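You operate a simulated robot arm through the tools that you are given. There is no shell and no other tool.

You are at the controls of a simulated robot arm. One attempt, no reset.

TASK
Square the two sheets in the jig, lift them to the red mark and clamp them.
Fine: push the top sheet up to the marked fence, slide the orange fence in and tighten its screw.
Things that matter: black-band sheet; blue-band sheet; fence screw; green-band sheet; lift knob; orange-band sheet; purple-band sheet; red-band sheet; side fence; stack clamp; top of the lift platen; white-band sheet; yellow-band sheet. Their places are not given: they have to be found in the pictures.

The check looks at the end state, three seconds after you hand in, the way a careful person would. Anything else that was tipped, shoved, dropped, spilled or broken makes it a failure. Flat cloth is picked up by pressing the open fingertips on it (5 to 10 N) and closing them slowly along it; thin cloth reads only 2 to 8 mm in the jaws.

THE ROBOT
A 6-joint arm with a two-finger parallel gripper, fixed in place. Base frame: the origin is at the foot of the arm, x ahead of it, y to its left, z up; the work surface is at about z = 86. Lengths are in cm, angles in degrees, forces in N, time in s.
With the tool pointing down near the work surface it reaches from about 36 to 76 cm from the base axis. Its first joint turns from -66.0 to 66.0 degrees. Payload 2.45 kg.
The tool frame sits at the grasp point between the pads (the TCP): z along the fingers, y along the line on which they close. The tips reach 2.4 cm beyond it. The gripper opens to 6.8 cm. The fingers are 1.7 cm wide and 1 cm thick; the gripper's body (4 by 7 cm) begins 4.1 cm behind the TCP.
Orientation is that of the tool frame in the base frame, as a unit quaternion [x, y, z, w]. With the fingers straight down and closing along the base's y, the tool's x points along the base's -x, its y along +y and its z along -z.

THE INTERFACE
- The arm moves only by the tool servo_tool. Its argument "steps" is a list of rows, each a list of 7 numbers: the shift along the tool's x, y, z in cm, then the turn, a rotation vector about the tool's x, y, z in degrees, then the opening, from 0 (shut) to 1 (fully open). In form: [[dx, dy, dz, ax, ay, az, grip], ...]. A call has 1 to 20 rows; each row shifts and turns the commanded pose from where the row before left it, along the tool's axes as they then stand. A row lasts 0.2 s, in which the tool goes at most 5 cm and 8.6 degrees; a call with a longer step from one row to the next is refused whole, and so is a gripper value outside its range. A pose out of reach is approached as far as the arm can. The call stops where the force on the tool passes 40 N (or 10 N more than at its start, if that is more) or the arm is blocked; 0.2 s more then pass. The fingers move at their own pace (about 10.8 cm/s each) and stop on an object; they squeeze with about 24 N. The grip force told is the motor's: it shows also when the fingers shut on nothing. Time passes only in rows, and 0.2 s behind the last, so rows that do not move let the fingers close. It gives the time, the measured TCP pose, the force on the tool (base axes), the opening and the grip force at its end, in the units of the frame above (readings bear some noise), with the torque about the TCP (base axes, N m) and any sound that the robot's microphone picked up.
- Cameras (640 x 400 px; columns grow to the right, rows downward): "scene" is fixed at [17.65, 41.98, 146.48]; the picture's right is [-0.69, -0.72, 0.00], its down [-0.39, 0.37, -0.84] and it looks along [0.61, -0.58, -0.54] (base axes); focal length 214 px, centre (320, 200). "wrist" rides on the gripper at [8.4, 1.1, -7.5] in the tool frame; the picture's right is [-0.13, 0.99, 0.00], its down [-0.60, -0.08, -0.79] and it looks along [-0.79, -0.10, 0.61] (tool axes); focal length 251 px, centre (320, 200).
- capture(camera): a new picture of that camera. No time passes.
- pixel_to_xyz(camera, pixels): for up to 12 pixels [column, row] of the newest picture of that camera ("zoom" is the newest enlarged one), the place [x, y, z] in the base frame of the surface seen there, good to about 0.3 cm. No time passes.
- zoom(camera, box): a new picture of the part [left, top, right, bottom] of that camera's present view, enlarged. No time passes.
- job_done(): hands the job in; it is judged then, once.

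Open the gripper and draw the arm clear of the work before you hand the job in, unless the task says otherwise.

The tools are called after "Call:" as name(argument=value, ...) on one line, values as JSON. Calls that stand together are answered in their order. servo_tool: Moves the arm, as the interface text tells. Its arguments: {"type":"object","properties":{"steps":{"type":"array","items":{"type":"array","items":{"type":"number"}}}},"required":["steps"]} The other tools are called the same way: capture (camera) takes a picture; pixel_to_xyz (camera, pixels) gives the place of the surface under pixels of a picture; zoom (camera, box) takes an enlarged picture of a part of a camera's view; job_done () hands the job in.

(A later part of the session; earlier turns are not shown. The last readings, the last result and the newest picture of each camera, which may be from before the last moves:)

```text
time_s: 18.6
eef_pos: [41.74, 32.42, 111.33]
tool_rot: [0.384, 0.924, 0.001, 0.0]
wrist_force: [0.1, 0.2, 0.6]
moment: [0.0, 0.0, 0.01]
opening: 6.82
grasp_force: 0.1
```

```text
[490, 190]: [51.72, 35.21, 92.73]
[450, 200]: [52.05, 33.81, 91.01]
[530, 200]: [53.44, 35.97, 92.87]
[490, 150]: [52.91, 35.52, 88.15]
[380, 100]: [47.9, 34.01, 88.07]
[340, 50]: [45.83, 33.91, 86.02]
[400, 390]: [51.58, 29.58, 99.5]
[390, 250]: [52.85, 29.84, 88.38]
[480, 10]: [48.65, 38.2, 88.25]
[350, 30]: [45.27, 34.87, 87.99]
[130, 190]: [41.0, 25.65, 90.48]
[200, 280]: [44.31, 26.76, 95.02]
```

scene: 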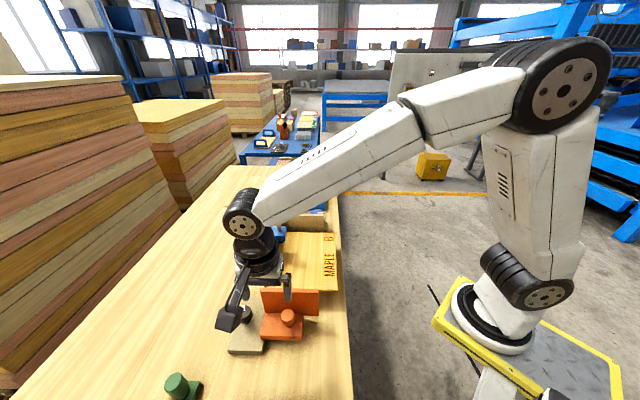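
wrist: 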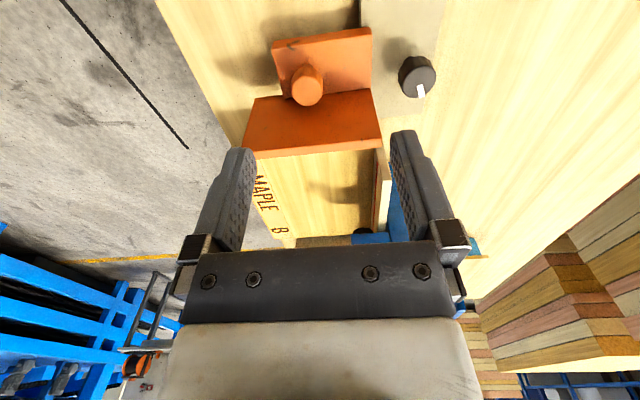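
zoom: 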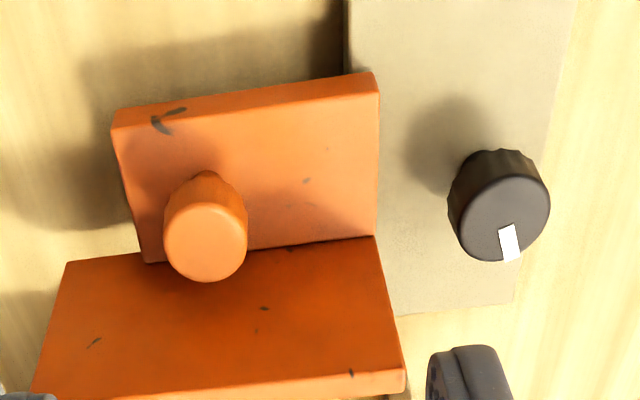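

Foot spans a≈47.8–57.5, back face b≈8.6, z 88–90.4. I descend behind it to tip height ≈89.

Call:
servo_tool(steps=[[0, 0, 4, 0, 0, 0, 1], [0, 0, 4, 0, 0, 0, 1], [0, 0, 4, 0, 0, 0, 1], [0, 0, 4, 0, 0, 0, 1], [0, 0, 2.5, 0, 0, 0, 1], [0, 0, 1.5, 0, 0, 0, 1]])

Call:
capture(camera="wrist")

Call:
zoom(camera="scene", box=[190, 260, 350, 370])

```text
time_s: 20.0
eef_pos: [41.69, 32.5, 91.27]
tool_rot: [0.383, 0.924, 0.001, 0.0]
wrist_force: [-0.1, -0.8, 0.7]
moment: [-0.04, 0.0, 0.0]
opening: 6.78
grasp_force: 0.0
```

```text
taken
```

wrist: 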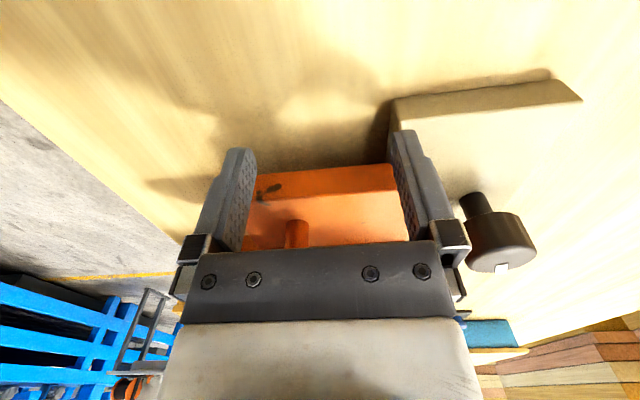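

```text
3.64 times, centred on (270, 315) of scene
```

zoom: 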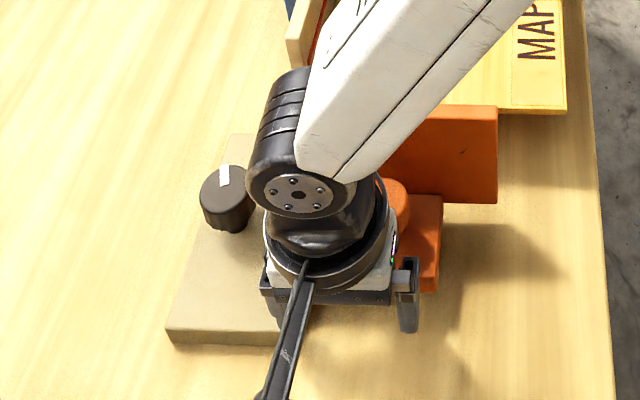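

The fingertips straddle the foot's back face, clear of everything. I push along +v slowly (tool −x).

Call:
servo_tool(steps=[[-0.3, 0, 0, 0, 0, 0, 1], [-0.3, 0, 0, 0, 0, 0, 1], [-0.3, 0, 0, 0, 0, 0, 1], [-0.3, 0, 0, 0, 0, 0, 1], [-0.3, 0, 0, 0, 0, 0, 1], [-0.3, 0, 0, 0, 0, 0, 1], [-0.3, 0, 0, 0, 0, 0, 1], [-0.3, 0, 0, 0, 0, 0, 1], [-0.3, 0, 0, 0, 0, 0, 1], [-0.3, 0, 0, 0, 0, 0, 1]])

Call:
capture(camera="wrist")

Call:
zoom(camera="scene", box=[220, 210, 380, 330])

```text
time_s: 22.2
eef_pos: [43.8, 30.31, 91.34]
tool_rot: [0.382, 0.924, 0.001, -0.001]
wrist_force: [-0.6, 1.2, -0.8]
moment: [0.0, -0.03, -0.04]
opening: 6.78
grasp_force: 0.1
```

```text
taken
```

wrist: 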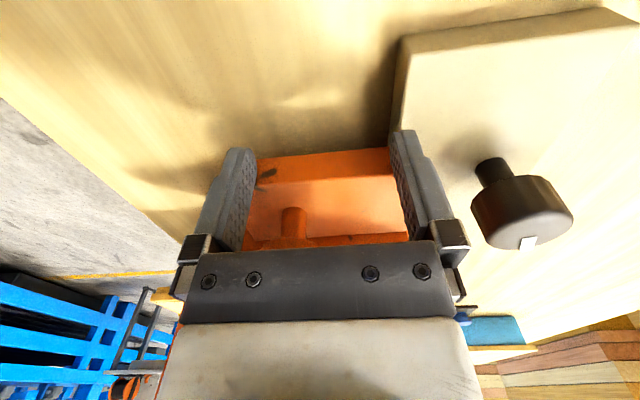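

```text
3.33 times, centred on (300, 270) of scene
```

zoom: 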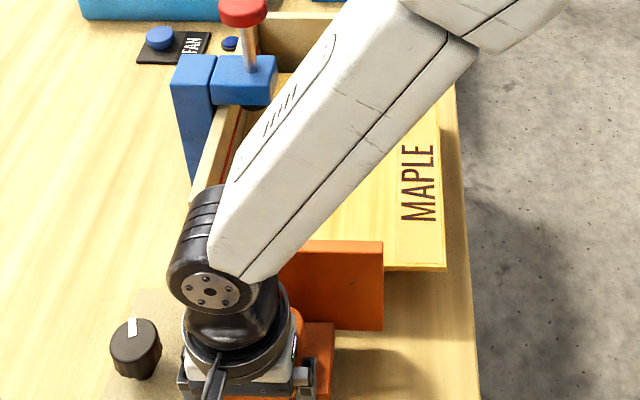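

The fence slides freely (about 1 N). I continue toward contact with the sheets.

Call:
servo_tool(steps=[[-0.3, 0, 0, 0, 0, 0, 1], [-0.3, 0, 0, 0, 0, 0, 1], [-0.3, 0, 0, 0, 0, 0, 1], [-0.3, 0, 0, 0, 0, 0, 1], [-0.3, 0, 0, 0, 0, 0, 1], [-0.3, 0, 0, 0, 0, 0, 1], [-0.3, 0, 0, 0, 0, 0, 1], [-0.3, 0, 0, 0, 0, 0, 1]])

Call:
zoom(camera="scene", box=[220, 210, 380, 330])

Call:
capture(camera="wrist")

```text
time_s: 24.0
eef_pos: [45.64, 28.71, 91.38]
tool_rot: [0.383, 0.924, 0.001, 0.0]
wrist_force: [-2.0, 1.7, 1.4]
moment: [-0.03, 0.01, -0.07]
opening: 6.8
grasp_force: 0.1
```

```text
3.33 times, centred on (300, 270) of scene
```

zoom: 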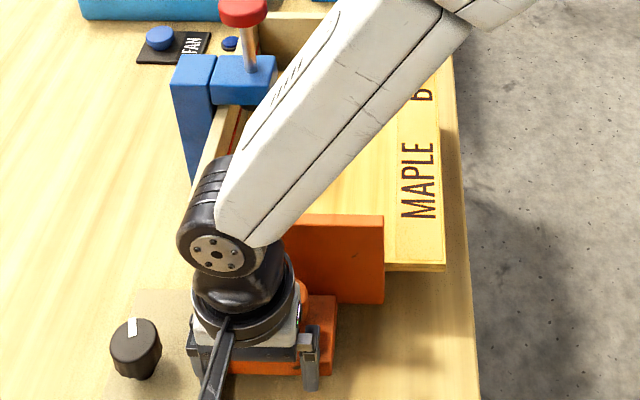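

```text
taken
```

wrist: 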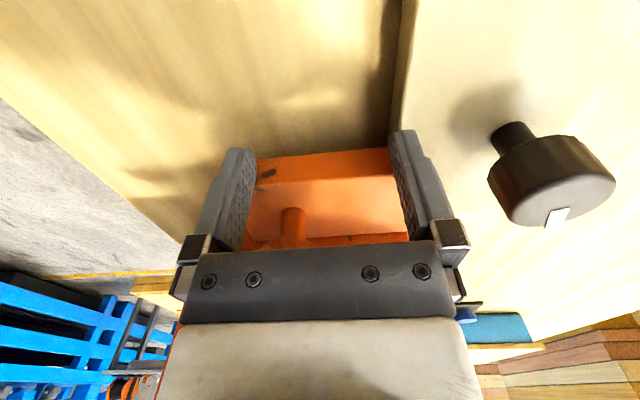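

The wall is now at the sheets' edge. I go on with smaller steps, watching force.

Call:
servo_tool(steps=[[-0.2, 0, 0, 0, 0, 0, 1], [-0.2, 0, 0, 0, 0, 0, 1], [-0.2, 0, 0, 0, 0, 0, 1], [-0.2, 0, 0, 0, 0, 0, 1], [-0.2, 0, 0, 0, 0, 0, 1], [-0.2, 0, 0, 0, 0, 0, 1]])

Call:
zoom(camera="scene", box=[220, 210, 380, 330])

```text
time_s: 25.4
eef_pos: [46.35, 28.01, 91.3]
tool_rot: [0.383, 0.924, 0.001, -0.001]
wrist_force: [-13.1, 12.1, -0.7]
moment: [0.33, -0.17, -0.32]
opening: 6.79
grasp_force: 0.0
```

```text
3.33 times, centred on (300, 270) of scene
```

zoom: 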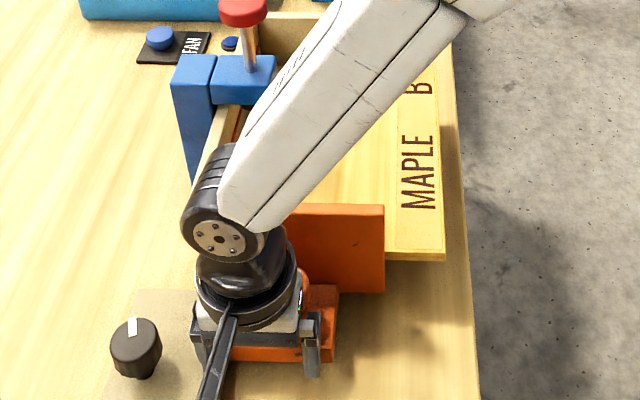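

Force rose to about 18 N at b≈12.97. Before pushing more I check whether the sheets touch the far fence.

Call:
zoom(camera="scene", box=[260, 200, 350, 260])

Call:
pixel_to_xyz(camera="zoom", pixels=[[500, 195], [540, 195], [480, 190], [460, 185], [560, 195], [520, 185], [470, 150], [500, 205]])

Call:
capture(camera="wrist")

```text
6.67 times, centred on (305, 230) of scene
```

zoom: 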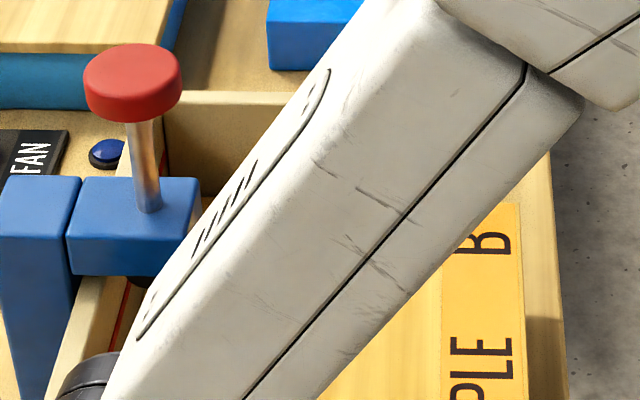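

```text
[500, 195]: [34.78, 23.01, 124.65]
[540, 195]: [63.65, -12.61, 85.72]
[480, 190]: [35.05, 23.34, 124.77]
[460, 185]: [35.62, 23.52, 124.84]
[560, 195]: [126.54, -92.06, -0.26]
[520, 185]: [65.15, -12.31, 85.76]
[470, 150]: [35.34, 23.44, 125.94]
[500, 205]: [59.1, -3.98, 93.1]
```

```text
taken
```

wrist: 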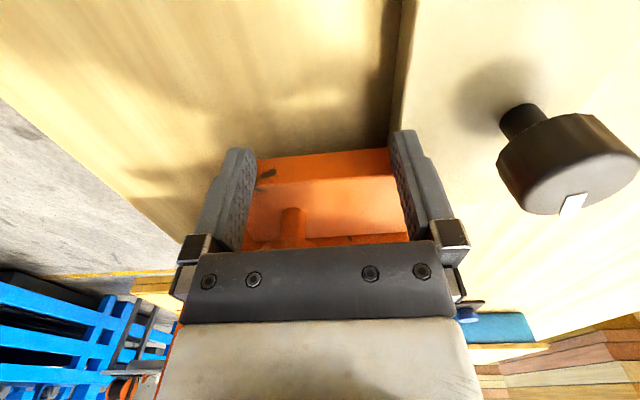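

The sheet's far edge is near b≈44.6, close to the far fence (45.3). I press a little more to see if it still moves.

Call:
servo_tool(steps=[[-0.1, 0, 0, 0, 0, 0, 1], [-0.1, 0, 0, 0, 0, 0, 1], [0, 0, 0, 0, 0, 0, 1], [0, 0, 0, 0, 0, 0, 1]])

Call:
zoom(camera="scene", box=[310, 210, 350, 240])

```text
time_s: 26.4
eef_pos: [46.36, 27.99, 91.37]
tool_rot: [0.381, 0.924, 0.0, -0.001]
wrist_force: [-26.9, 27.7, -6.5]
moment: [0.65, 0.1, -1.0]
opening: 6.79
grasp_force: 0.0
```

```text
13.33 times, centred on (330, 225) of scene
```

zoom: 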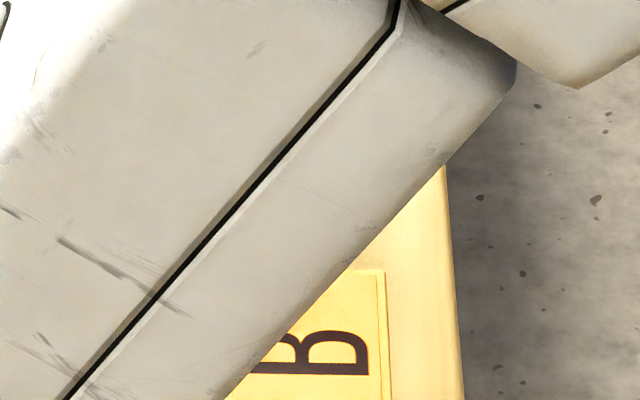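

It's a hard stop (38 N, no movement). I back off and rise to inspect.

Call:
servo_tool(steps=[[0.2, 0, 0, 0, 0, 0, 1], [0.3, 0, 0, 0, 0, 0, 1], [0.5, 0, 0, 0, 0, 0, 1], [1.0, 0, 0, 0, 0, 0, 1], [0, 0, -4, 0, 0, 0, 1], [0, 0, -5, 0, 0, 0, 1], [0, 0, -5, 0, 0, 0, 1], [0, 0, -5, 0, 0, 0, 1]])

Call:
capture(camera="wrist")

Call:
zoom(camera="wrist", box=[220, 40, 460, 250])

Call:
zoom(camera="scene", box=[220, 200, 380, 330])

```text
time_s: 28.2
eef_pos: [45.1, 28.97, 110.27]
tool_rot: [0.383, 0.924, 0.001, -0.001]
wrist_force: [0.4, -0.2, 0.1]
moment: [-0.04, 0.01, -0.02]
opening: 6.78
grasp_force: 0.0
```

```text
taken
```

wrist: 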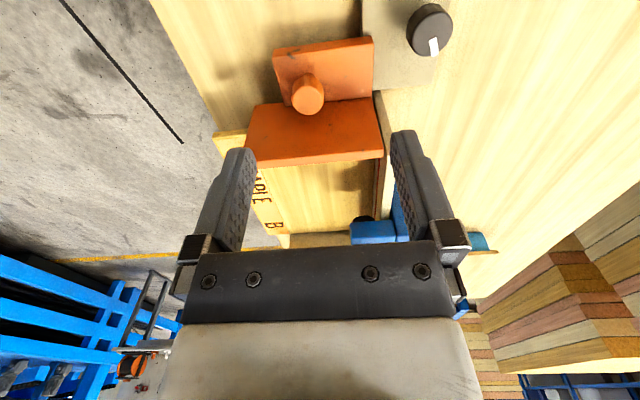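

```text
1.90 times, centred on (340, 145) of wrist
```

zoom: 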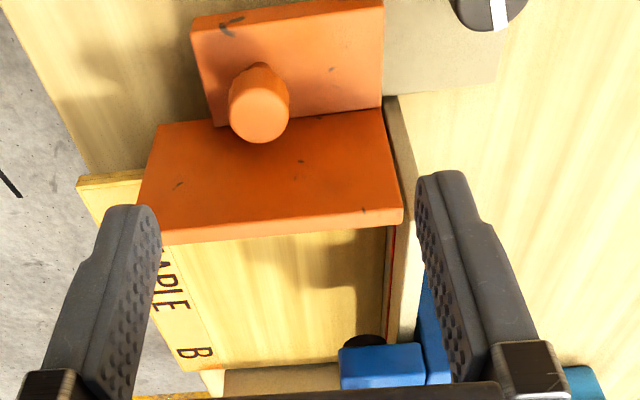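

```text
3.08 times, centred on (300, 265) of scene
```

zoom: 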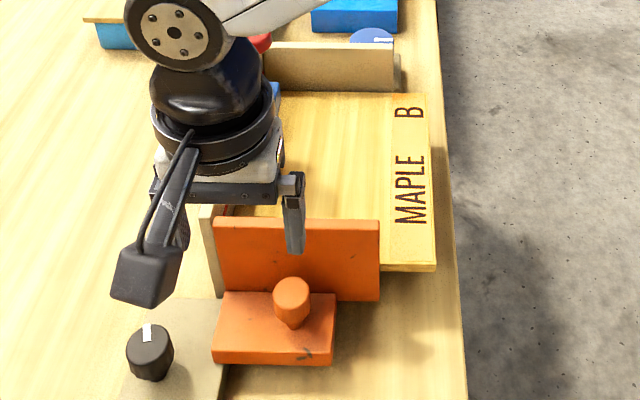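

The stack appears to meet the far fence now. I'll zoom at the far edge and the two sheets' edges to verify squareness.

Call:
zoom(camera="scene", box=[285, 208, 345, 245])

Call:
pixel_to_xyz(camera="zoom", pixels=[[430, 235], [430, 225], [430, 215], [250, 235], [250, 222], [250, 210], [540, 235], [560, 240], [100, 235], [100, 222], [545, 370], [340, 230]])

Call:
zoom(camera="scene", box=[300, 255, 370, 300])

```text
10.67 times, centred on (315, 226) of scene
```

zoom: 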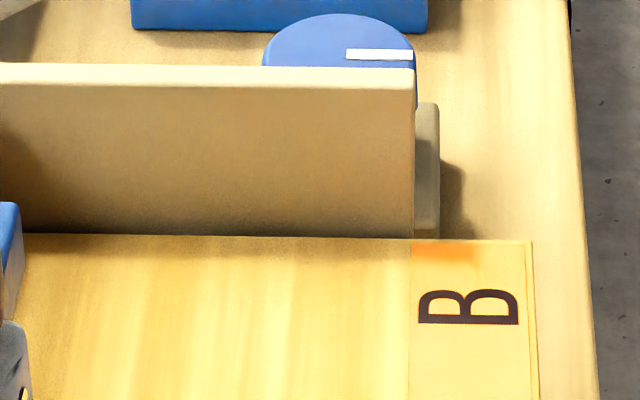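

```text
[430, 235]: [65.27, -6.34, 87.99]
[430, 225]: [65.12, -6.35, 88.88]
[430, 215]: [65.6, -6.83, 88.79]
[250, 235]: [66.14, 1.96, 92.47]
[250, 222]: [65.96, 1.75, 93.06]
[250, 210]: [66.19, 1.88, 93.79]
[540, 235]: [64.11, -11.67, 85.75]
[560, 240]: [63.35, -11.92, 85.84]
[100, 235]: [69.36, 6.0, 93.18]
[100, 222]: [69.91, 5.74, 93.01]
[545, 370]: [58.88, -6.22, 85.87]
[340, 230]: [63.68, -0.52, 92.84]
```

```text
8.89 times, centred on (335, 278) of scene
```

zoom: 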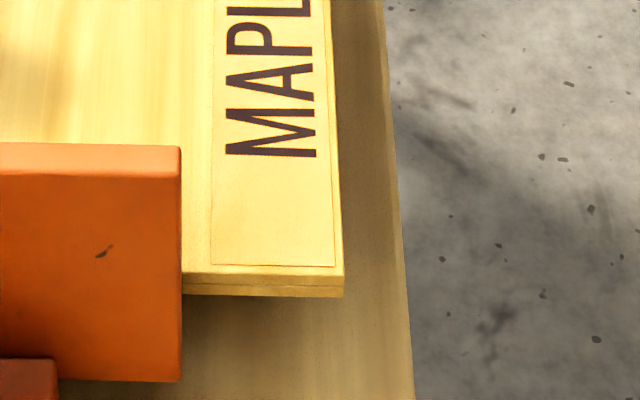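

Both sheets are flush together and against the far fence. Now I locate the orange screw knob precisely for gripping.

Call:
zoom(camera="wrist", box=[260, 30, 400, 130])

Call:
pixel_to_xyz(camera="zoom", pixels=[[215, 305], [165, 305], [265, 305], [215, 260], [215, 350], [180, 275], [250, 335], [240, 205], [210, 230], [400, 300], [330, 200], [215, 300]])

Call:
zoom(camera="scene", box=[280, 275, 340, 325])

Call:
pixel_to_xyz(camera="zoom", pixels=[[160, 150], [120, 170], [195, 170], [155, 200], [155, 230], [155, 180]])

```text
4.00 times, centred on (330, 80) of wrist
```

zoom: 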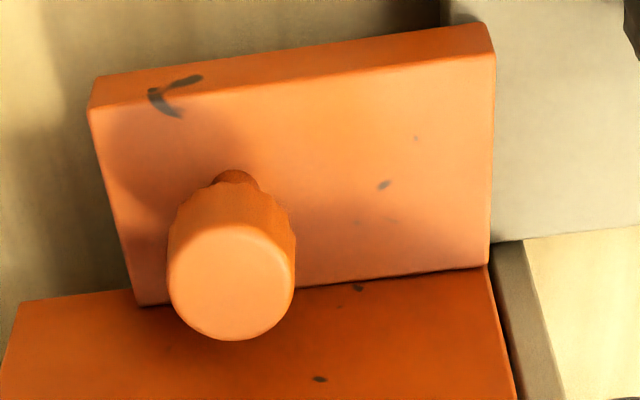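

```text
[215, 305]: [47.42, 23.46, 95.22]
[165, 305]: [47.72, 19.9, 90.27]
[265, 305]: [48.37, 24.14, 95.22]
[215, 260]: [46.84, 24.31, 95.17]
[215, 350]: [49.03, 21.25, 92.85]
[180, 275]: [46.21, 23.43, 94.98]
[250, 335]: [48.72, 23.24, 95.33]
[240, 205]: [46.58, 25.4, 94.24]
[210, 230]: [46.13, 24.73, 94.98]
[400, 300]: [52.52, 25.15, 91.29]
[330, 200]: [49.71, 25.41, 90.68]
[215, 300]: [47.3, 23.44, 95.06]
```

```text
8.00 times, centred on (310, 300) of scene
```

zoom: 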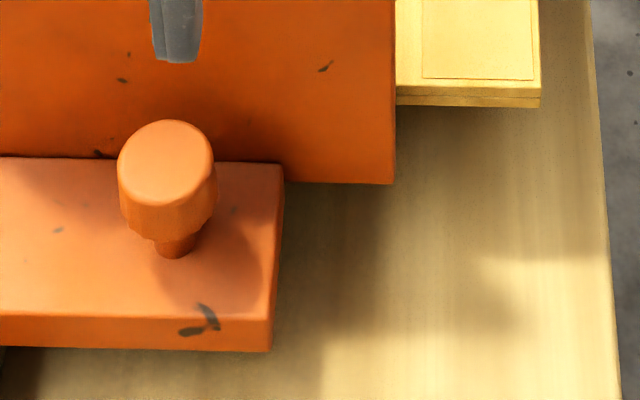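

```text
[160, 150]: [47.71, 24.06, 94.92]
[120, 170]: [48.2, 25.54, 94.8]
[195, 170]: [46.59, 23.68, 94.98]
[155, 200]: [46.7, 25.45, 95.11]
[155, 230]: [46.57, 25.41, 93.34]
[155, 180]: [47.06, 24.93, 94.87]
```

Knob center ≈ (47.2, 24.25), top z≈95.1, diameter ≈3 cm. I move above it with the closing axis along u, keeping the body above the wall top (99.3), and check.

Call:
servo_tool(steps=[[-2.42, -0.91, 0, 0, 0, 0, 1], [-2.42, -0.91, 0, 0, 0, 0, 1], [0, 0, 4, 0, 0, 0, 1], [0, 0, 4, 0, 0, 0, 1], [0, 0, 2.2, 0, 0, 0, 1]])

Call:
capture(camera="wrist")

Call:
zoom(camera="wrist", box=[200, 100, 440, 250])

Call:
zoom(camera="scene", box=[240, 230, 368, 330])

```text
time_s: 29.4
eef_pos: [47.34, 24.37, 100.08]
tool_rot: [0.382, 0.924, 0.001, 0.0]
wrist_force: [0.3, 0.6, -0.7]
moment: [0.0, 0.0, -0.02]
opening: 6.81
grasp_force: 0.1
```

```text
taken
```

wrist: 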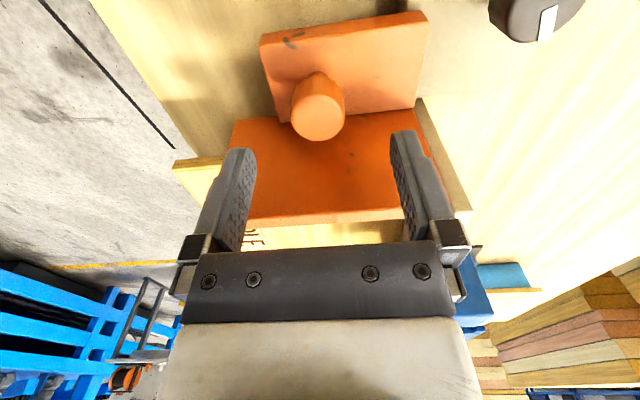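

```text
2.67 times, centred on (320, 175) of wrist
```

zoom: 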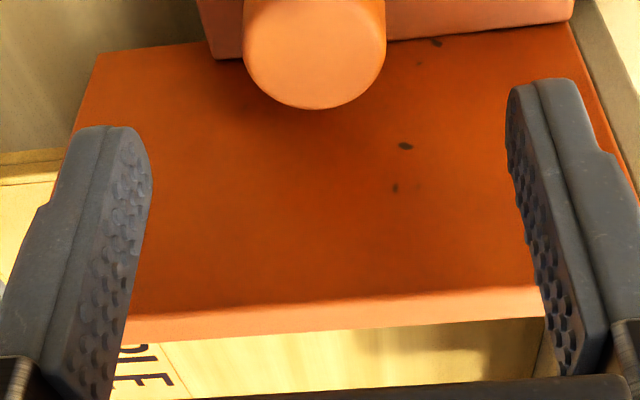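

```text
4.00 times, centred on (304, 280) of scene
```

zoom: 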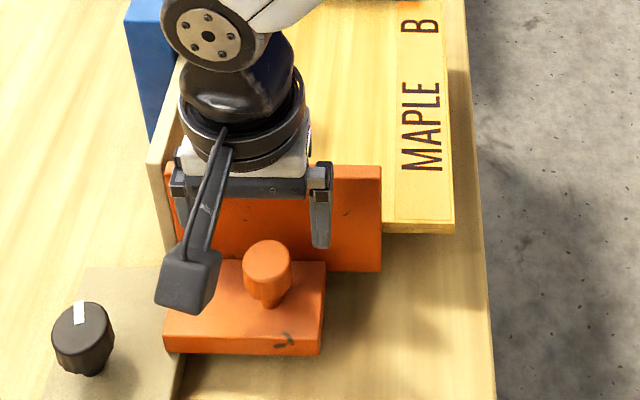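

By projection, a knob exactly under the TCP would appear at (320,117); it appears at ≈(318,117), so centering is good. I descend to TCP z≈95.6 and close on the knob.

Call:
servo_tool(steps=[[0, 0, 2.2, 0, 0, 0, 1], [0, 0, 1.5, 0, 0, 0, 1], [0, 0, 0.7, 0, 0, 0, 1], [0, 0, 0, 0, 0, 0, 0.6], [0, 0, 0, 0, 0, 0, 0.45], [0, 0, 0, 0, 0, 0, 0.3], [0, 0, 0, 0, 0, 0, 0.2], [0, 0, 0, 0, 0, 0, 0.2]])

Call:
capture(camera="wrist")

Call:
zoom(camera="scene", box=[240, 230, 368, 330])

```text
time_s: 31.2
eef_pos: [47.06, 24.34, 95.53]
tool_rot: [0.383, 0.924, 0.0, 0.0]
wrist_force: [-11.7, -12.7, 3.6]
moment: [0.04, -0.07, -0.05]
opening: 3.16
grasp_force: 45.0
```

```text
taken
```

wrist: 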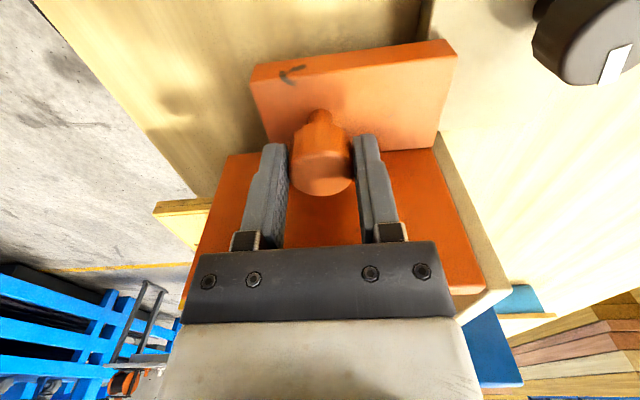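

```text
4.00 times, centred on (304, 280) of scene
```

zoom: 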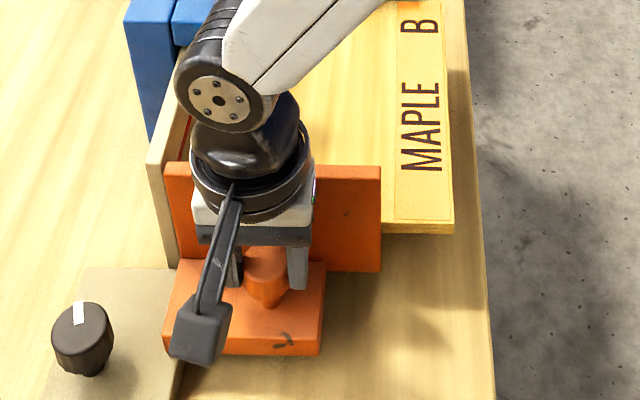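

The knob is gripped (3.16 cm) with a ~17 N side load along −u; I shift the command 0.2 cm along −u to relieve it.

Call:
servo_tool(steps=[[0, -0.1, 0, 0, 0, 0, 0.2], [0, -0.1, 0, 0, 0, 0, 0.2], [0, 0, 0, 0, 0, 0, 0.2]])

```text
time_s: 32.0
eef_pos: [47.13, 24.31, 95.61]
tool_rot: [0.381, 0.924, 0.002, 0.0]
wrist_force: [-0.9, 0.5, -14.3]
moment: [-0.12, 0.47, -0.05]
opening: 3.14
grasp_force: 44.6
```

Side load is gone. Now I turn clockwise (tool +z) by 24° and watch torque.

Call:
servo_tool(steps=[[0, 0, 0, 0, 0, 6, 0.2], [0, 0, 0, 0, 0, 6, 0.2], [0, 0, 0, 0, 0, 6, 0.2], [0, 0, 0, 0, 0, 6, 0.2]])

Call:
zoom(camera="scene", box=[240, 230, 368, 330])

```text
time_s: 33.0
eef_pos: [47.28, 24.42, 95.83]
tool_rot: [0.567, 0.823, 0.002, 0.001]
wrist_force: [6.6, 7.0, -4.2]
moment: [-0.25, 0.21, 0.62]
opening: 3.15
grasp_force: 44.7
```

```text
4.00 times, centred on (304, 280) of scene
```

zoom: 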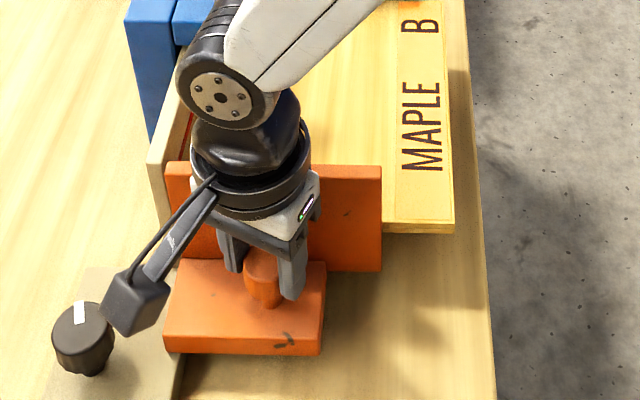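

It turned 24° with torque 0.62 N·m. I continue another ~32° watching torque and position.

Call:
servo_tool(steps=[[0, 0, 0, 0, 0, 6, 0.2], [0, 0, 0, 0, 0, 6, 0.2], [0, 0, 0, 0, 0, 6, 0.2], [0, 0, 0, 0, 0, 6, 0.2], [0, 0, 0, 0, 0, 6, 0.2]])

Call:
zoom(camera="scene", box=[240, 230, 368, 330])

```text
time_s: 34.2
eef_pos: [46.99, 24.22, 95.88]
tool_rot: [0.761, 0.648, 0.001, -0.001]
wrist_force: [2.9, 1.0, 11.3]
moment: [-0.04, -0.05, 0.34]
opening: 3.11
grasp_force: 44.2
```

```text
4.00 times, centred on (304, 280) of scene
```

zoom: 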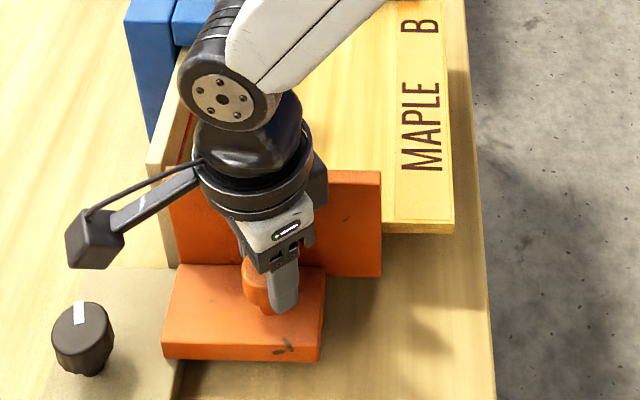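

The fence seems to have crept back a few mm during turning (foot edge from zoom row 352 to 358). While holding the knob I push +v by 0.4 cm to re-seat it, checking force.

Call:
servo_tool(steps=[[-0.058, 0.081, 0, 0, 0, 0, 0.2], [-0.058, 0.081, 0, 0, 0, 0, 0.2], [-0.058, 0.081, 0, 0, 0, 0, 0.2], [-0.058, 0.081, 0, 0, 0, 0, 0.2], [0, 0, 0, 0, 0, 0, 0.2]])

Call:
zoom(camera="scene", box=[240, 230, 368, 330])

```text
time_s: 35.4
eef_pos: [47.37, 23.9, 95.74]
tool_rot: [0.761, 0.649, 0.001, 0.0]
wrist_force: [-6.8, -4.9, 24.2]
moment: [0.0, 0.3, -0.77]
opening: 3.1
grasp_force: 44.5
```

```text
4.00 times, centred on (304, 280) of scene
```

zoom: 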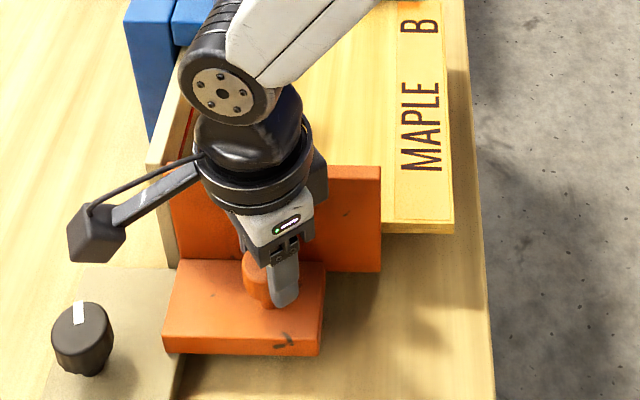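

The fence is seated again, but a +24 N vertical load suggests the gripper body may touch the wall top. I open, rise and inspect the state.

Call:
servo_tool(steps=[[0, 0, 0, 0, 0, 0, 0.52], [0, 0, 0, 0, 0, 0, 0.52], [0, 0, -1, 0, 0, 0, 0.52], [0, 0, -2, 0, 0, 0, 0.52], [0, 0, -2, 0, 0, 0, 0.52]])

Call:
capture(camera="wrist")

Call:
zoom(camera="wrist", box=[200, 40, 440, 190])

Call:
zoom(camera="scene", box=[260, 270, 340, 330])

```text
time_s: 36.6
eef_pos: [47.34, 23.82, 100.71]
tool_rot: [0.761, 0.649, 0.0, -0.001]
wrist_force: [-0.3, 0.4, -0.8]
moment: [0.0, 0.01, 0.0]
opening: 3.52
grasp_force: 0.1
```

```text
taken
```

wrist: 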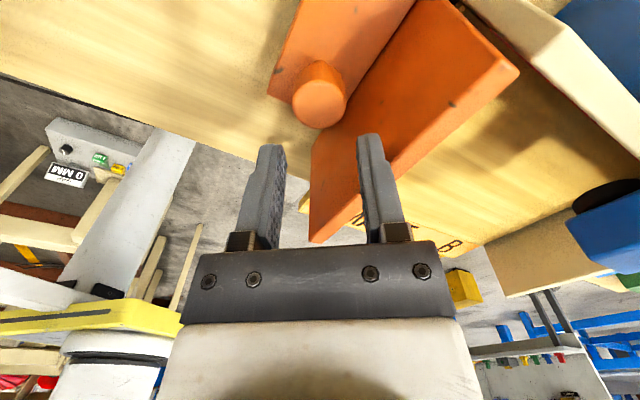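

```text
2.67 times, centred on (320, 115) of wrist
```

zoom: 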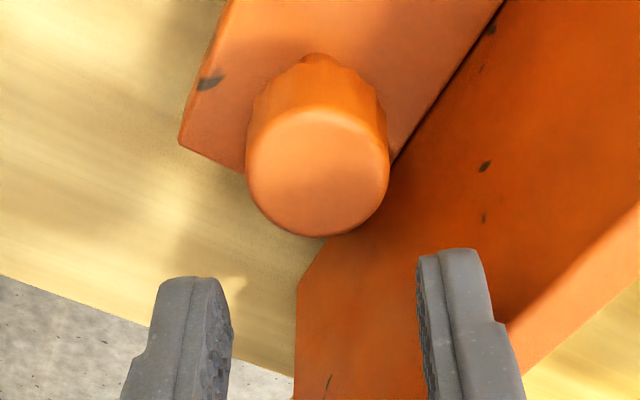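

```text
6.67 times, centred on (300, 300) of scene
```

zoom: 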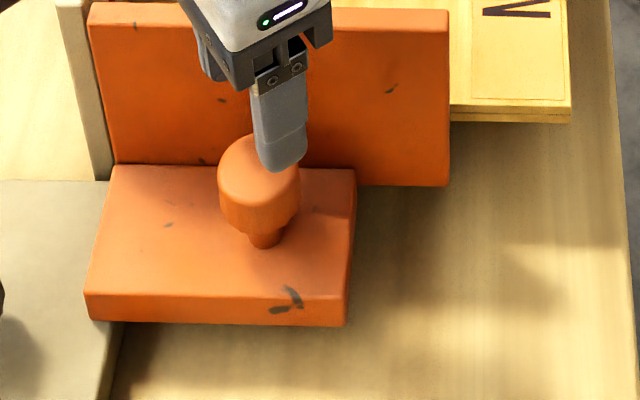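

The knob is about 0.42 cm off along tool x: true center ≈(47.40,24.24). I recentre, raise, and rotate back ~89° to regrasp with full turning range.

Call:
servo_tool(steps=[[0.42, 0, -2.3, 0, 0, 0, 0.55], [0, 0, 0, 0, 0, -8.1, 0.55], [0, 0, 0, 0, 0, -8.1, 0.55], [0, 0, 0, 0, 0, -8.1, 0.55], [0, 0, 0, 0, 0, -8.1, 0.55], [0, 0, 0, 0, 0, -8.1, 0.55], [0, 0, 0, 0, 0, -8.1, 0.55], [0, 0, 0, 0, 0, -8.1, 0.55], [0, 0, 0, 0, 0, -8.1, 0.55], [0, 0, 0, 0, 0, -8.1, 0.55], [0, 0, 0, 0, 0, -8.1, 0.55], [0, 0, 0, 0, 0, -8.1, 0.55]])

Call:
capture(camera="wrist")

Call:
zoom(camera="wrist", box=[240, 40, 400, 140])

```text
time_s: 39.2
eef_pos: [47.49, 24.27, 103.16]
tool_rot: [0.084, 0.996, 0.001, 0.001]
wrist_force: [-0.1, 0.4, 0.3]
moment: [0.02, 0.01, 0.0]
opening: 3.72
grasp_force: 0.0
```

```text
taken
```

wrist: 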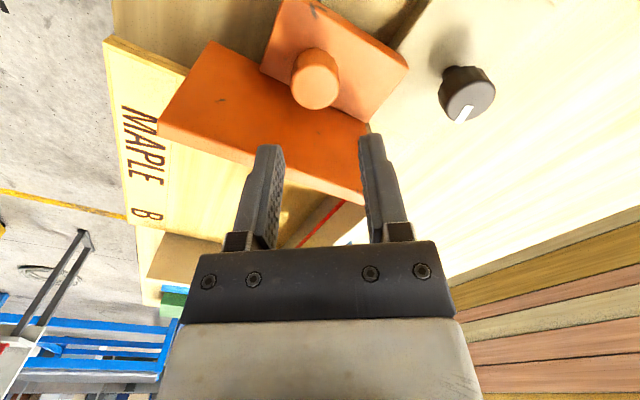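

```text
4.00 times, centred on (320, 90) of wrist
```

zoom: 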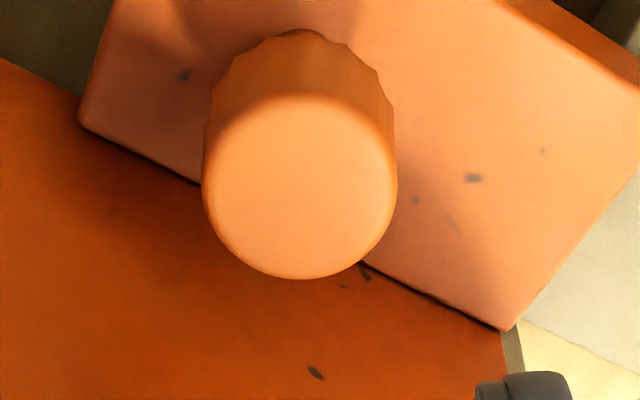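

Estimates average to knob center ≈(47.27,24.05). I recentre, widen slightly to 4.2 cm, descend to TCP z≈96.1 and close.

Call:
servo_tool(steps=[[0.18, -0.25, 0, 0, 0, 0, 0.62], [0, 0, 3, 0, 0, 0, 0.62], [0, 0, 2.5, 0, 0, 0, 0.62], [0, 0, 1.5, 0, 0, 0, 0.62], [0, 0, 0, 0, 0, 0, 0.62], [0, 0, 0, 0, 0, 0, 0.52], [0, 0, 0, 0, 0, 0, 0.45], [0, 0, 0, 0, 0, 0, 0.35], [0, 0, 0, 0, 0, 0, 0.2]])

Call:
zoom(camera="scene", box=[240, 230, 368, 330])

```text
time_s: 41.2
eef_pos: [47.2, 24.07, 95.98]
tool_rot: [0.086, 0.996, 0.0, 0.0]
wrist_force: [-1.3, -4.2, -0.5]
moment: [-0.15, -0.02, -0.13]
opening: 3.13
grasp_force: 44.6
```

```text
4.00 times, centred on (304, 280) of scene
```

zoom: 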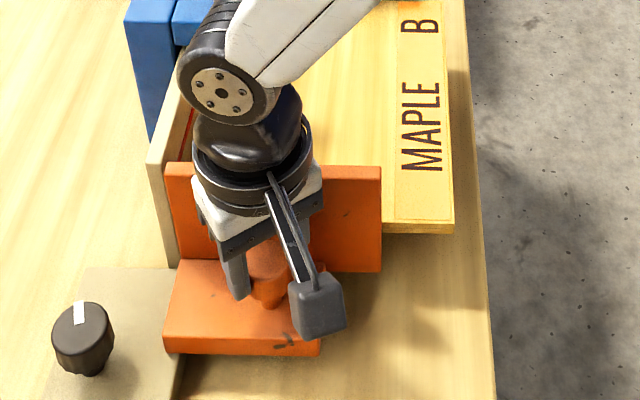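

Well centred this time (small forces). I turn clockwise 42° and read the torque.

Call:
servo_tool(steps=[[0, 0, 0, 0, 0, 7, 0.2], [0, 0, 0, 0, 0, 7, 0.2], [0, 0, 0, 0, 0, 7, 0.2], [0, 0, 0, 0, 0, 7, 0.2], [0, 0, 0, 0, 0, 7, 0.2], [0, 0, 0, 0, 0, 7, 0.2]])

Call:
zoom(camera="scene", box=[240, 230, 368, 330])

```text
time_s: 42.6
eef_pos: [47.23, 24.16, 96.03]
tool_rot: [0.438, 0.899, 0.002, 0.0]
wrist_force: [-1.9, -3.6, 0.9]
moment: [-0.13, 0.02, 0.35]
opening: 3.16
grasp_force: 44.8
```

```text
4.00 times, centred on (304, 280) of scene
```

zoom: 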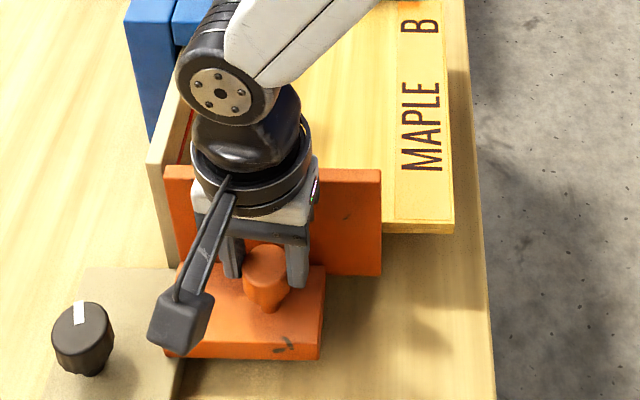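

Torque is 0.35 N·m. The foot's right corner appears to have moved slightly (zoom row 359 vs 355); let me inspect for yaw of the fence.

Call:
zoom(camera="scene", box=[265, 265, 345, 325])

Call:
capture(camera="wrist")

Call:
pixel_to_xyz(camera="scene", pixels=[[334, 272], [325, 272], [283, 272], [320, 318], [282, 317], [300, 318], [284, 271]])

```text
6.67 times, centred on (305, 295) of scene
```

zoom: 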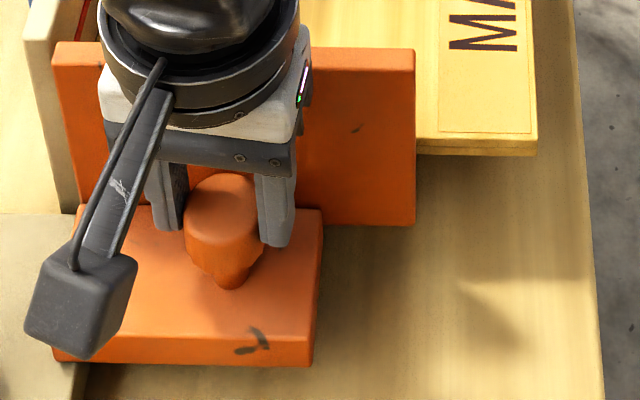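

```text
taken
```

wrist: 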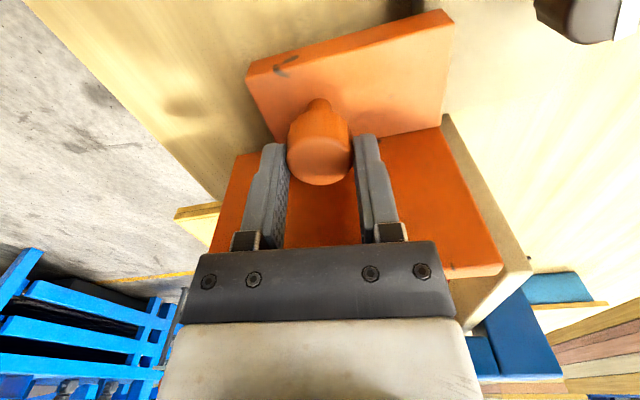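

```text
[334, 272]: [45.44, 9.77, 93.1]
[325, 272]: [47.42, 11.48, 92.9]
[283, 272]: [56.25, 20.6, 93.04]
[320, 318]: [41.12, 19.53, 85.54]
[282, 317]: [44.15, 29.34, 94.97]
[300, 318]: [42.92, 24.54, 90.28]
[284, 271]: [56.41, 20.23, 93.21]
```

The wall has shifted back about 0.2 cm (row 271.3 vs 270.4). I push +v by 0.35 cm while gripping, to keep it pressed on the sheets during tightening.

Call:
servo_tool(steps=[[-0.12, 0.01, 0, 0, 0, 0, 0.2], [-0.12, 0.01, 0, 0, 0, 0, 0.2], [-0.1, 0.01, 0, 0, 0, 0, 0.2], [0, 0, 0, 0, 0, 0, 0.2]])

Call:
zoom(camera="scene", box=[265, 265, 345, 325])

```text
time_s: 43.6
eef_pos: [47.41, 23.91, 95.93]
tool_rot: [0.439, 0.898, 0.001, -0.001]
wrist_force: [-6.4, 0.6, -0.2]
moment: [-0.07, 0.08, -0.67]
opening: 3.15
grasp_force: 44.7
```

```text
6.67 times, centred on (305, 295) of scene
```

zoom: 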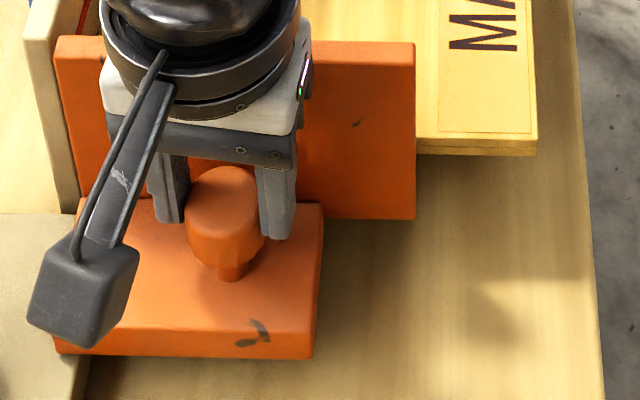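

Seated again with ~5 N reaction. I continue clockwise 49° from here keeping that bias.

Call:
servo_tool(steps=[[0, 0, 0, 0, 0, 7, 0.2], [0, 0, 0, 0, 0, 7, 0.2], [0, 0, 0, 0, 0, 7, 0.2], [0, 0, 0, 0, 0, 7, 0.2], [0, 0, 0, 0, 0, 7, 0.2], [0, 0, 0, 0, 0, 7, 0.2], [0, 0, 0, 0, 0, 7, 0.2]])

Call:
zoom(camera="scene", box=[265, 265, 345, 325])

```text
time_s: 45.2
eef_pos: [47.37, 23.95, 96.04]
tool_rot: [0.771, 0.637, 0.0, -0.001]
wrist_force: [-17.4, -4.2, 0.9]
moment: [0.23, 0.2, 0.62]
opening: 3.11
grasp_force: 45.0
```

```text
6.67 times, centred on (305, 295) of scene
```

zoom: 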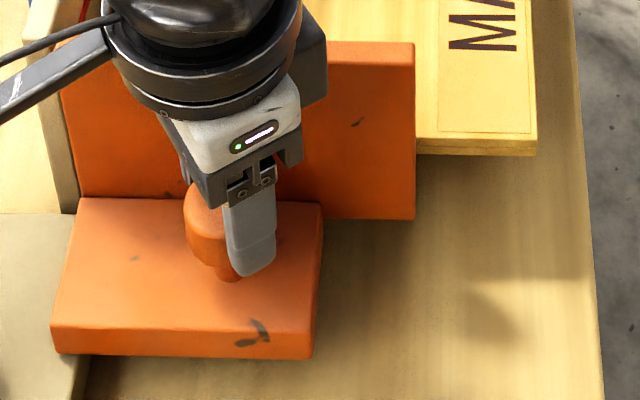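

The fence stays put; torque 0.62 N·m. I continue another 49° clockwise.

Call:
servo_tool(steps=[[0, 0, 0, 0, 0, 7, 0.2], [0, 0, 0, 0, 0, 7, 0.2], [0, 0, 0, 0, 0, 7, 0.2], [0, 0, 0, 0, 0, 7, 0.2], [0, 0, 0, 0, 0, 7, 0.2], [0, 0, 0, 0, 0, 7, 0.2], [0, 0, 0, 0, 0, 7, 0.2]])

Call:
zoom(camera="scene", box=[265, 265, 345, 325])

```text
time_s: 46.6
eef_pos: [47.27, 23.9, 96.02]
tool_rot: [0.941, 0.338, -0.003, -0.006]
wrist_force: [-9.2, 6.1, 4.7]
moment: [-0.02, -0.33, -0.28]
opening: 3.19
grasp_force: 44.4
out of reach, approached as far as the arm can: row 6
stopped in row 6: the force on the tool passed its limit at 59 N (the readings are from after the stop); the commanded pose is now the measured one
```

```text
6.67 times, centred on (305, 295) of scene
```

zoom: 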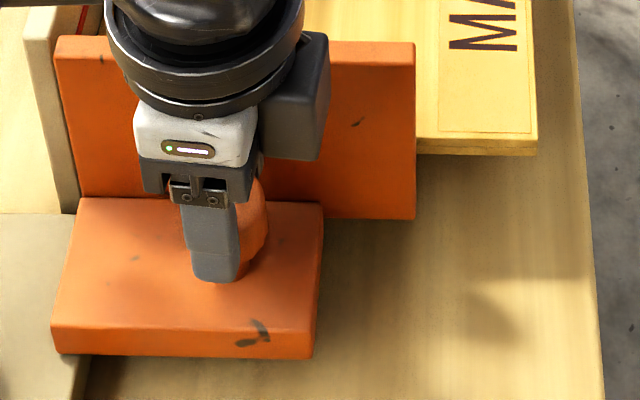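

The wrist reached its turn limit (yaw ≈ −140°), after roughly 185° of total turning. Still gripping the knob, I test whether the fence is locked by a small pull back (−v 0.2 cm) and read the force.

Call:
servo_tool(steps=[[0, -0.1, 0, 0, 0, 0, 0.2], [0, -0.1, 0, 0, 0, 0, 0.2], [0, 0, 0, 0, 0, 0, 0.2]])

Call:
zoom(camera="scene", box=[265, 265, 345, 325])

```text
time_s: 47.4
eef_pos: [47.3, 23.97, 96.06]
tool_rot: [0.941, 0.339, -0.003, -0.007]
wrist_force: [-0.3, -2.0, 8.1]
moment: [-1.03, 0.26, -0.22]
opening: 3.16
grasp_force: 44.6
```

```text
6.67 times, centred on (305, 295) of scene
```

zoom: 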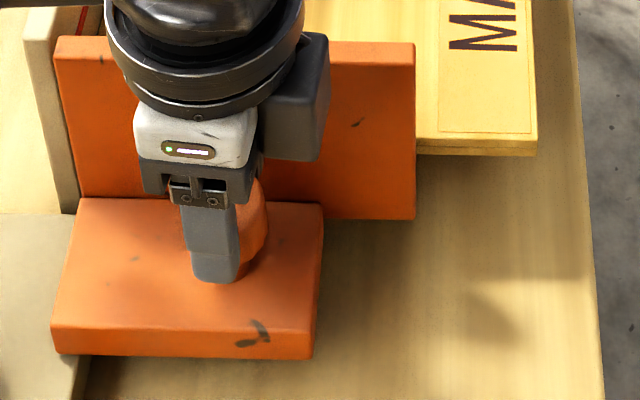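

No movement yet; the bias was just released. I pull another 0.15 cm to test.

Call:
servo_tool(steps=[[0, -0.1, 0, 0, 0, 0, 0.2], [0, -0.05, 0, 0, 0, 0, 0.2], [0, 0, 0, 0, 0, 0, 0.2]])

Call:
zoom(camera="scene", box=[265, 265, 345, 325])

```text
time_s: 48.2
eef_pos: [47.2, 24.11, 95.97]
tool_rot: [0.941, 0.339, -0.003, -0.007]
wrist_force: [-3.9, -4.9, 8.8]
moment: [-0.38, -0.61, -0.2]
opening: 3.12
grasp_force: 44.5
```

```text
6.67 times, centred on (305, 295) of scene
```

zoom: 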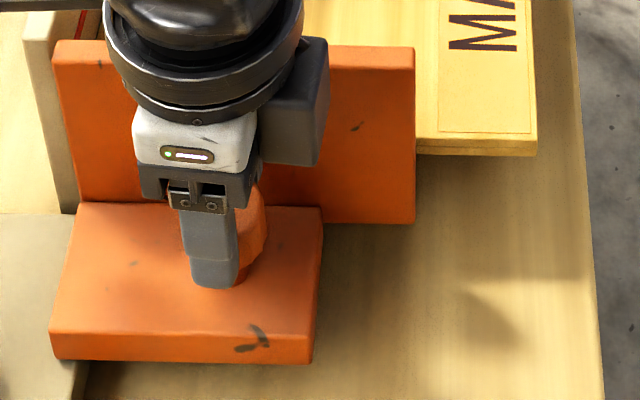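

The fence followed the pull at under 1 N, so the screw isn't tight yet. I push it back in, release the knob and rise for another turn.

Call:
servo_tool(steps=[[0, 0.12, 0, 0, 0, 0, 0.2], [0, 0.12, 0, 0, 0, 0, 0.2], [0, 0.1, 0, 0, 0, 0, 0.2], [0, 0, 0, 0, 0, 0, 0.2], [0, 0, 0, 0, 0, 0, 0.505], [0, 0, 0, 0, 0, 0, 0.505], [0, 0, -1, 0, 0, 0, 0.505], [0, 0, -2, 0, 0, 0, 0.505], [0, 0, -3, 0, 0, 0, 0.505], [0, 0, -2, 0, 0, 0, 0.505]])

Call:
zoom(camera="scene", box=[280, 285, 320, 315])

Call:
zoom(camera="scene", box=[265, 265, 345, 325])

```text
time_s: 50.4
eef_pos: [47.51, 23.82, 104.03]
tool_rot: [0.941, 0.338, -0.002, -0.006]
wrist_force: [-0.3, 0.2, 0.3]
moment: [0.0, 0.0, 0.01]
opening: 3.42
grasp_force: 0.0
```

```text
13.33 times, centred on (300, 300) of scene
```

zoom: 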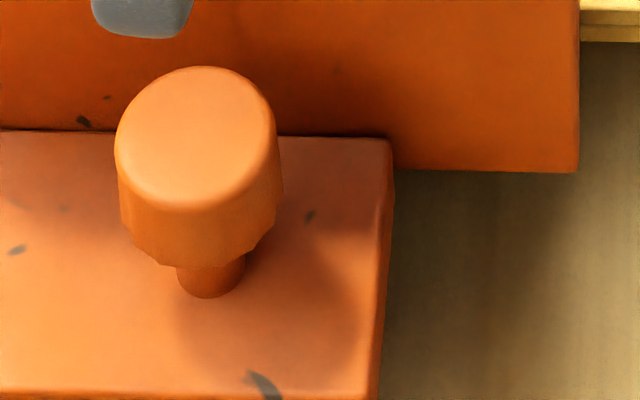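

```text
6.67 times, centred on (305, 295) of scene
```

zoom: 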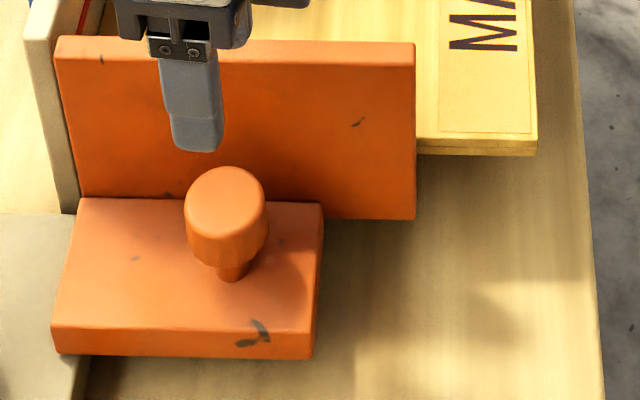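

The knob shows fluted facets I can use to check for slip. I rotate back to yaw ≈ −25° above the knob and re-centre on (47.34,24.0).

Call:
servo_tool(steps=[[0, -0.25, 0, 0, 0, -8.25, 0.62], [0, 0, 0, 0, 0, -8.25, 0.62], [0, 0, 0, 0, 0, -8.25, 0.62], [0, 0, 0, 0, 0, -8.25, 0.62], [0, 0, 0, 0, 0, -8.25, 0.62], [0, 0, 0, 0, 0, -8.25, 0.62], [0, 0, 0, 0, 0, -8.25, 0.62], [0, 0, 0, 0, 0, -8.25, 0.62], [0, 0, 0, 0, 0, -8.25, 0.62], [0, 0, 0, 0, 0, -8.25, 0.62], [0, 0, 0, 0, 0, -8.25, 0.62], [0, 0, 0, 0, 0, -8.25, 0.62], [0, 0, 0, 0, 0, -8.25, 0.62], [0, 0, 0, 0, 0, -8.25, 0.62]])

Call:
zoom(camera="wrist", box=[240, 40, 400, 140])

```text
time_s: 53.4
eef_pos: [47.28, 23.95, 103.9]
tool_rot: [0.215, 0.977, 0.004, -0.005]
wrist_force: [0.2, -0.1, 0.3]
moment: [-0.02, -0.01, 0.01]
opening: 4.24
grasp_force: 0.1
```

```text
4.00 times, centred on (320, 90) of wrist
```

zoom: 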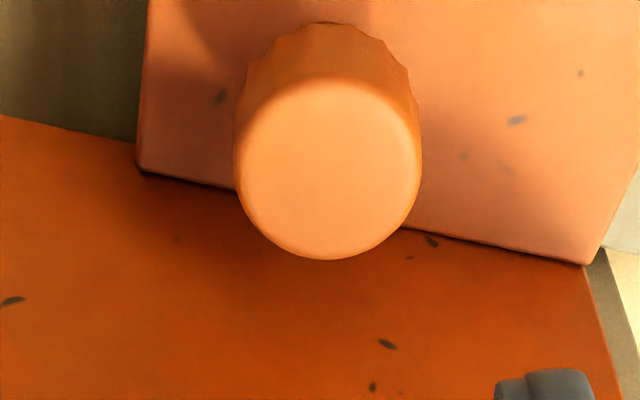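

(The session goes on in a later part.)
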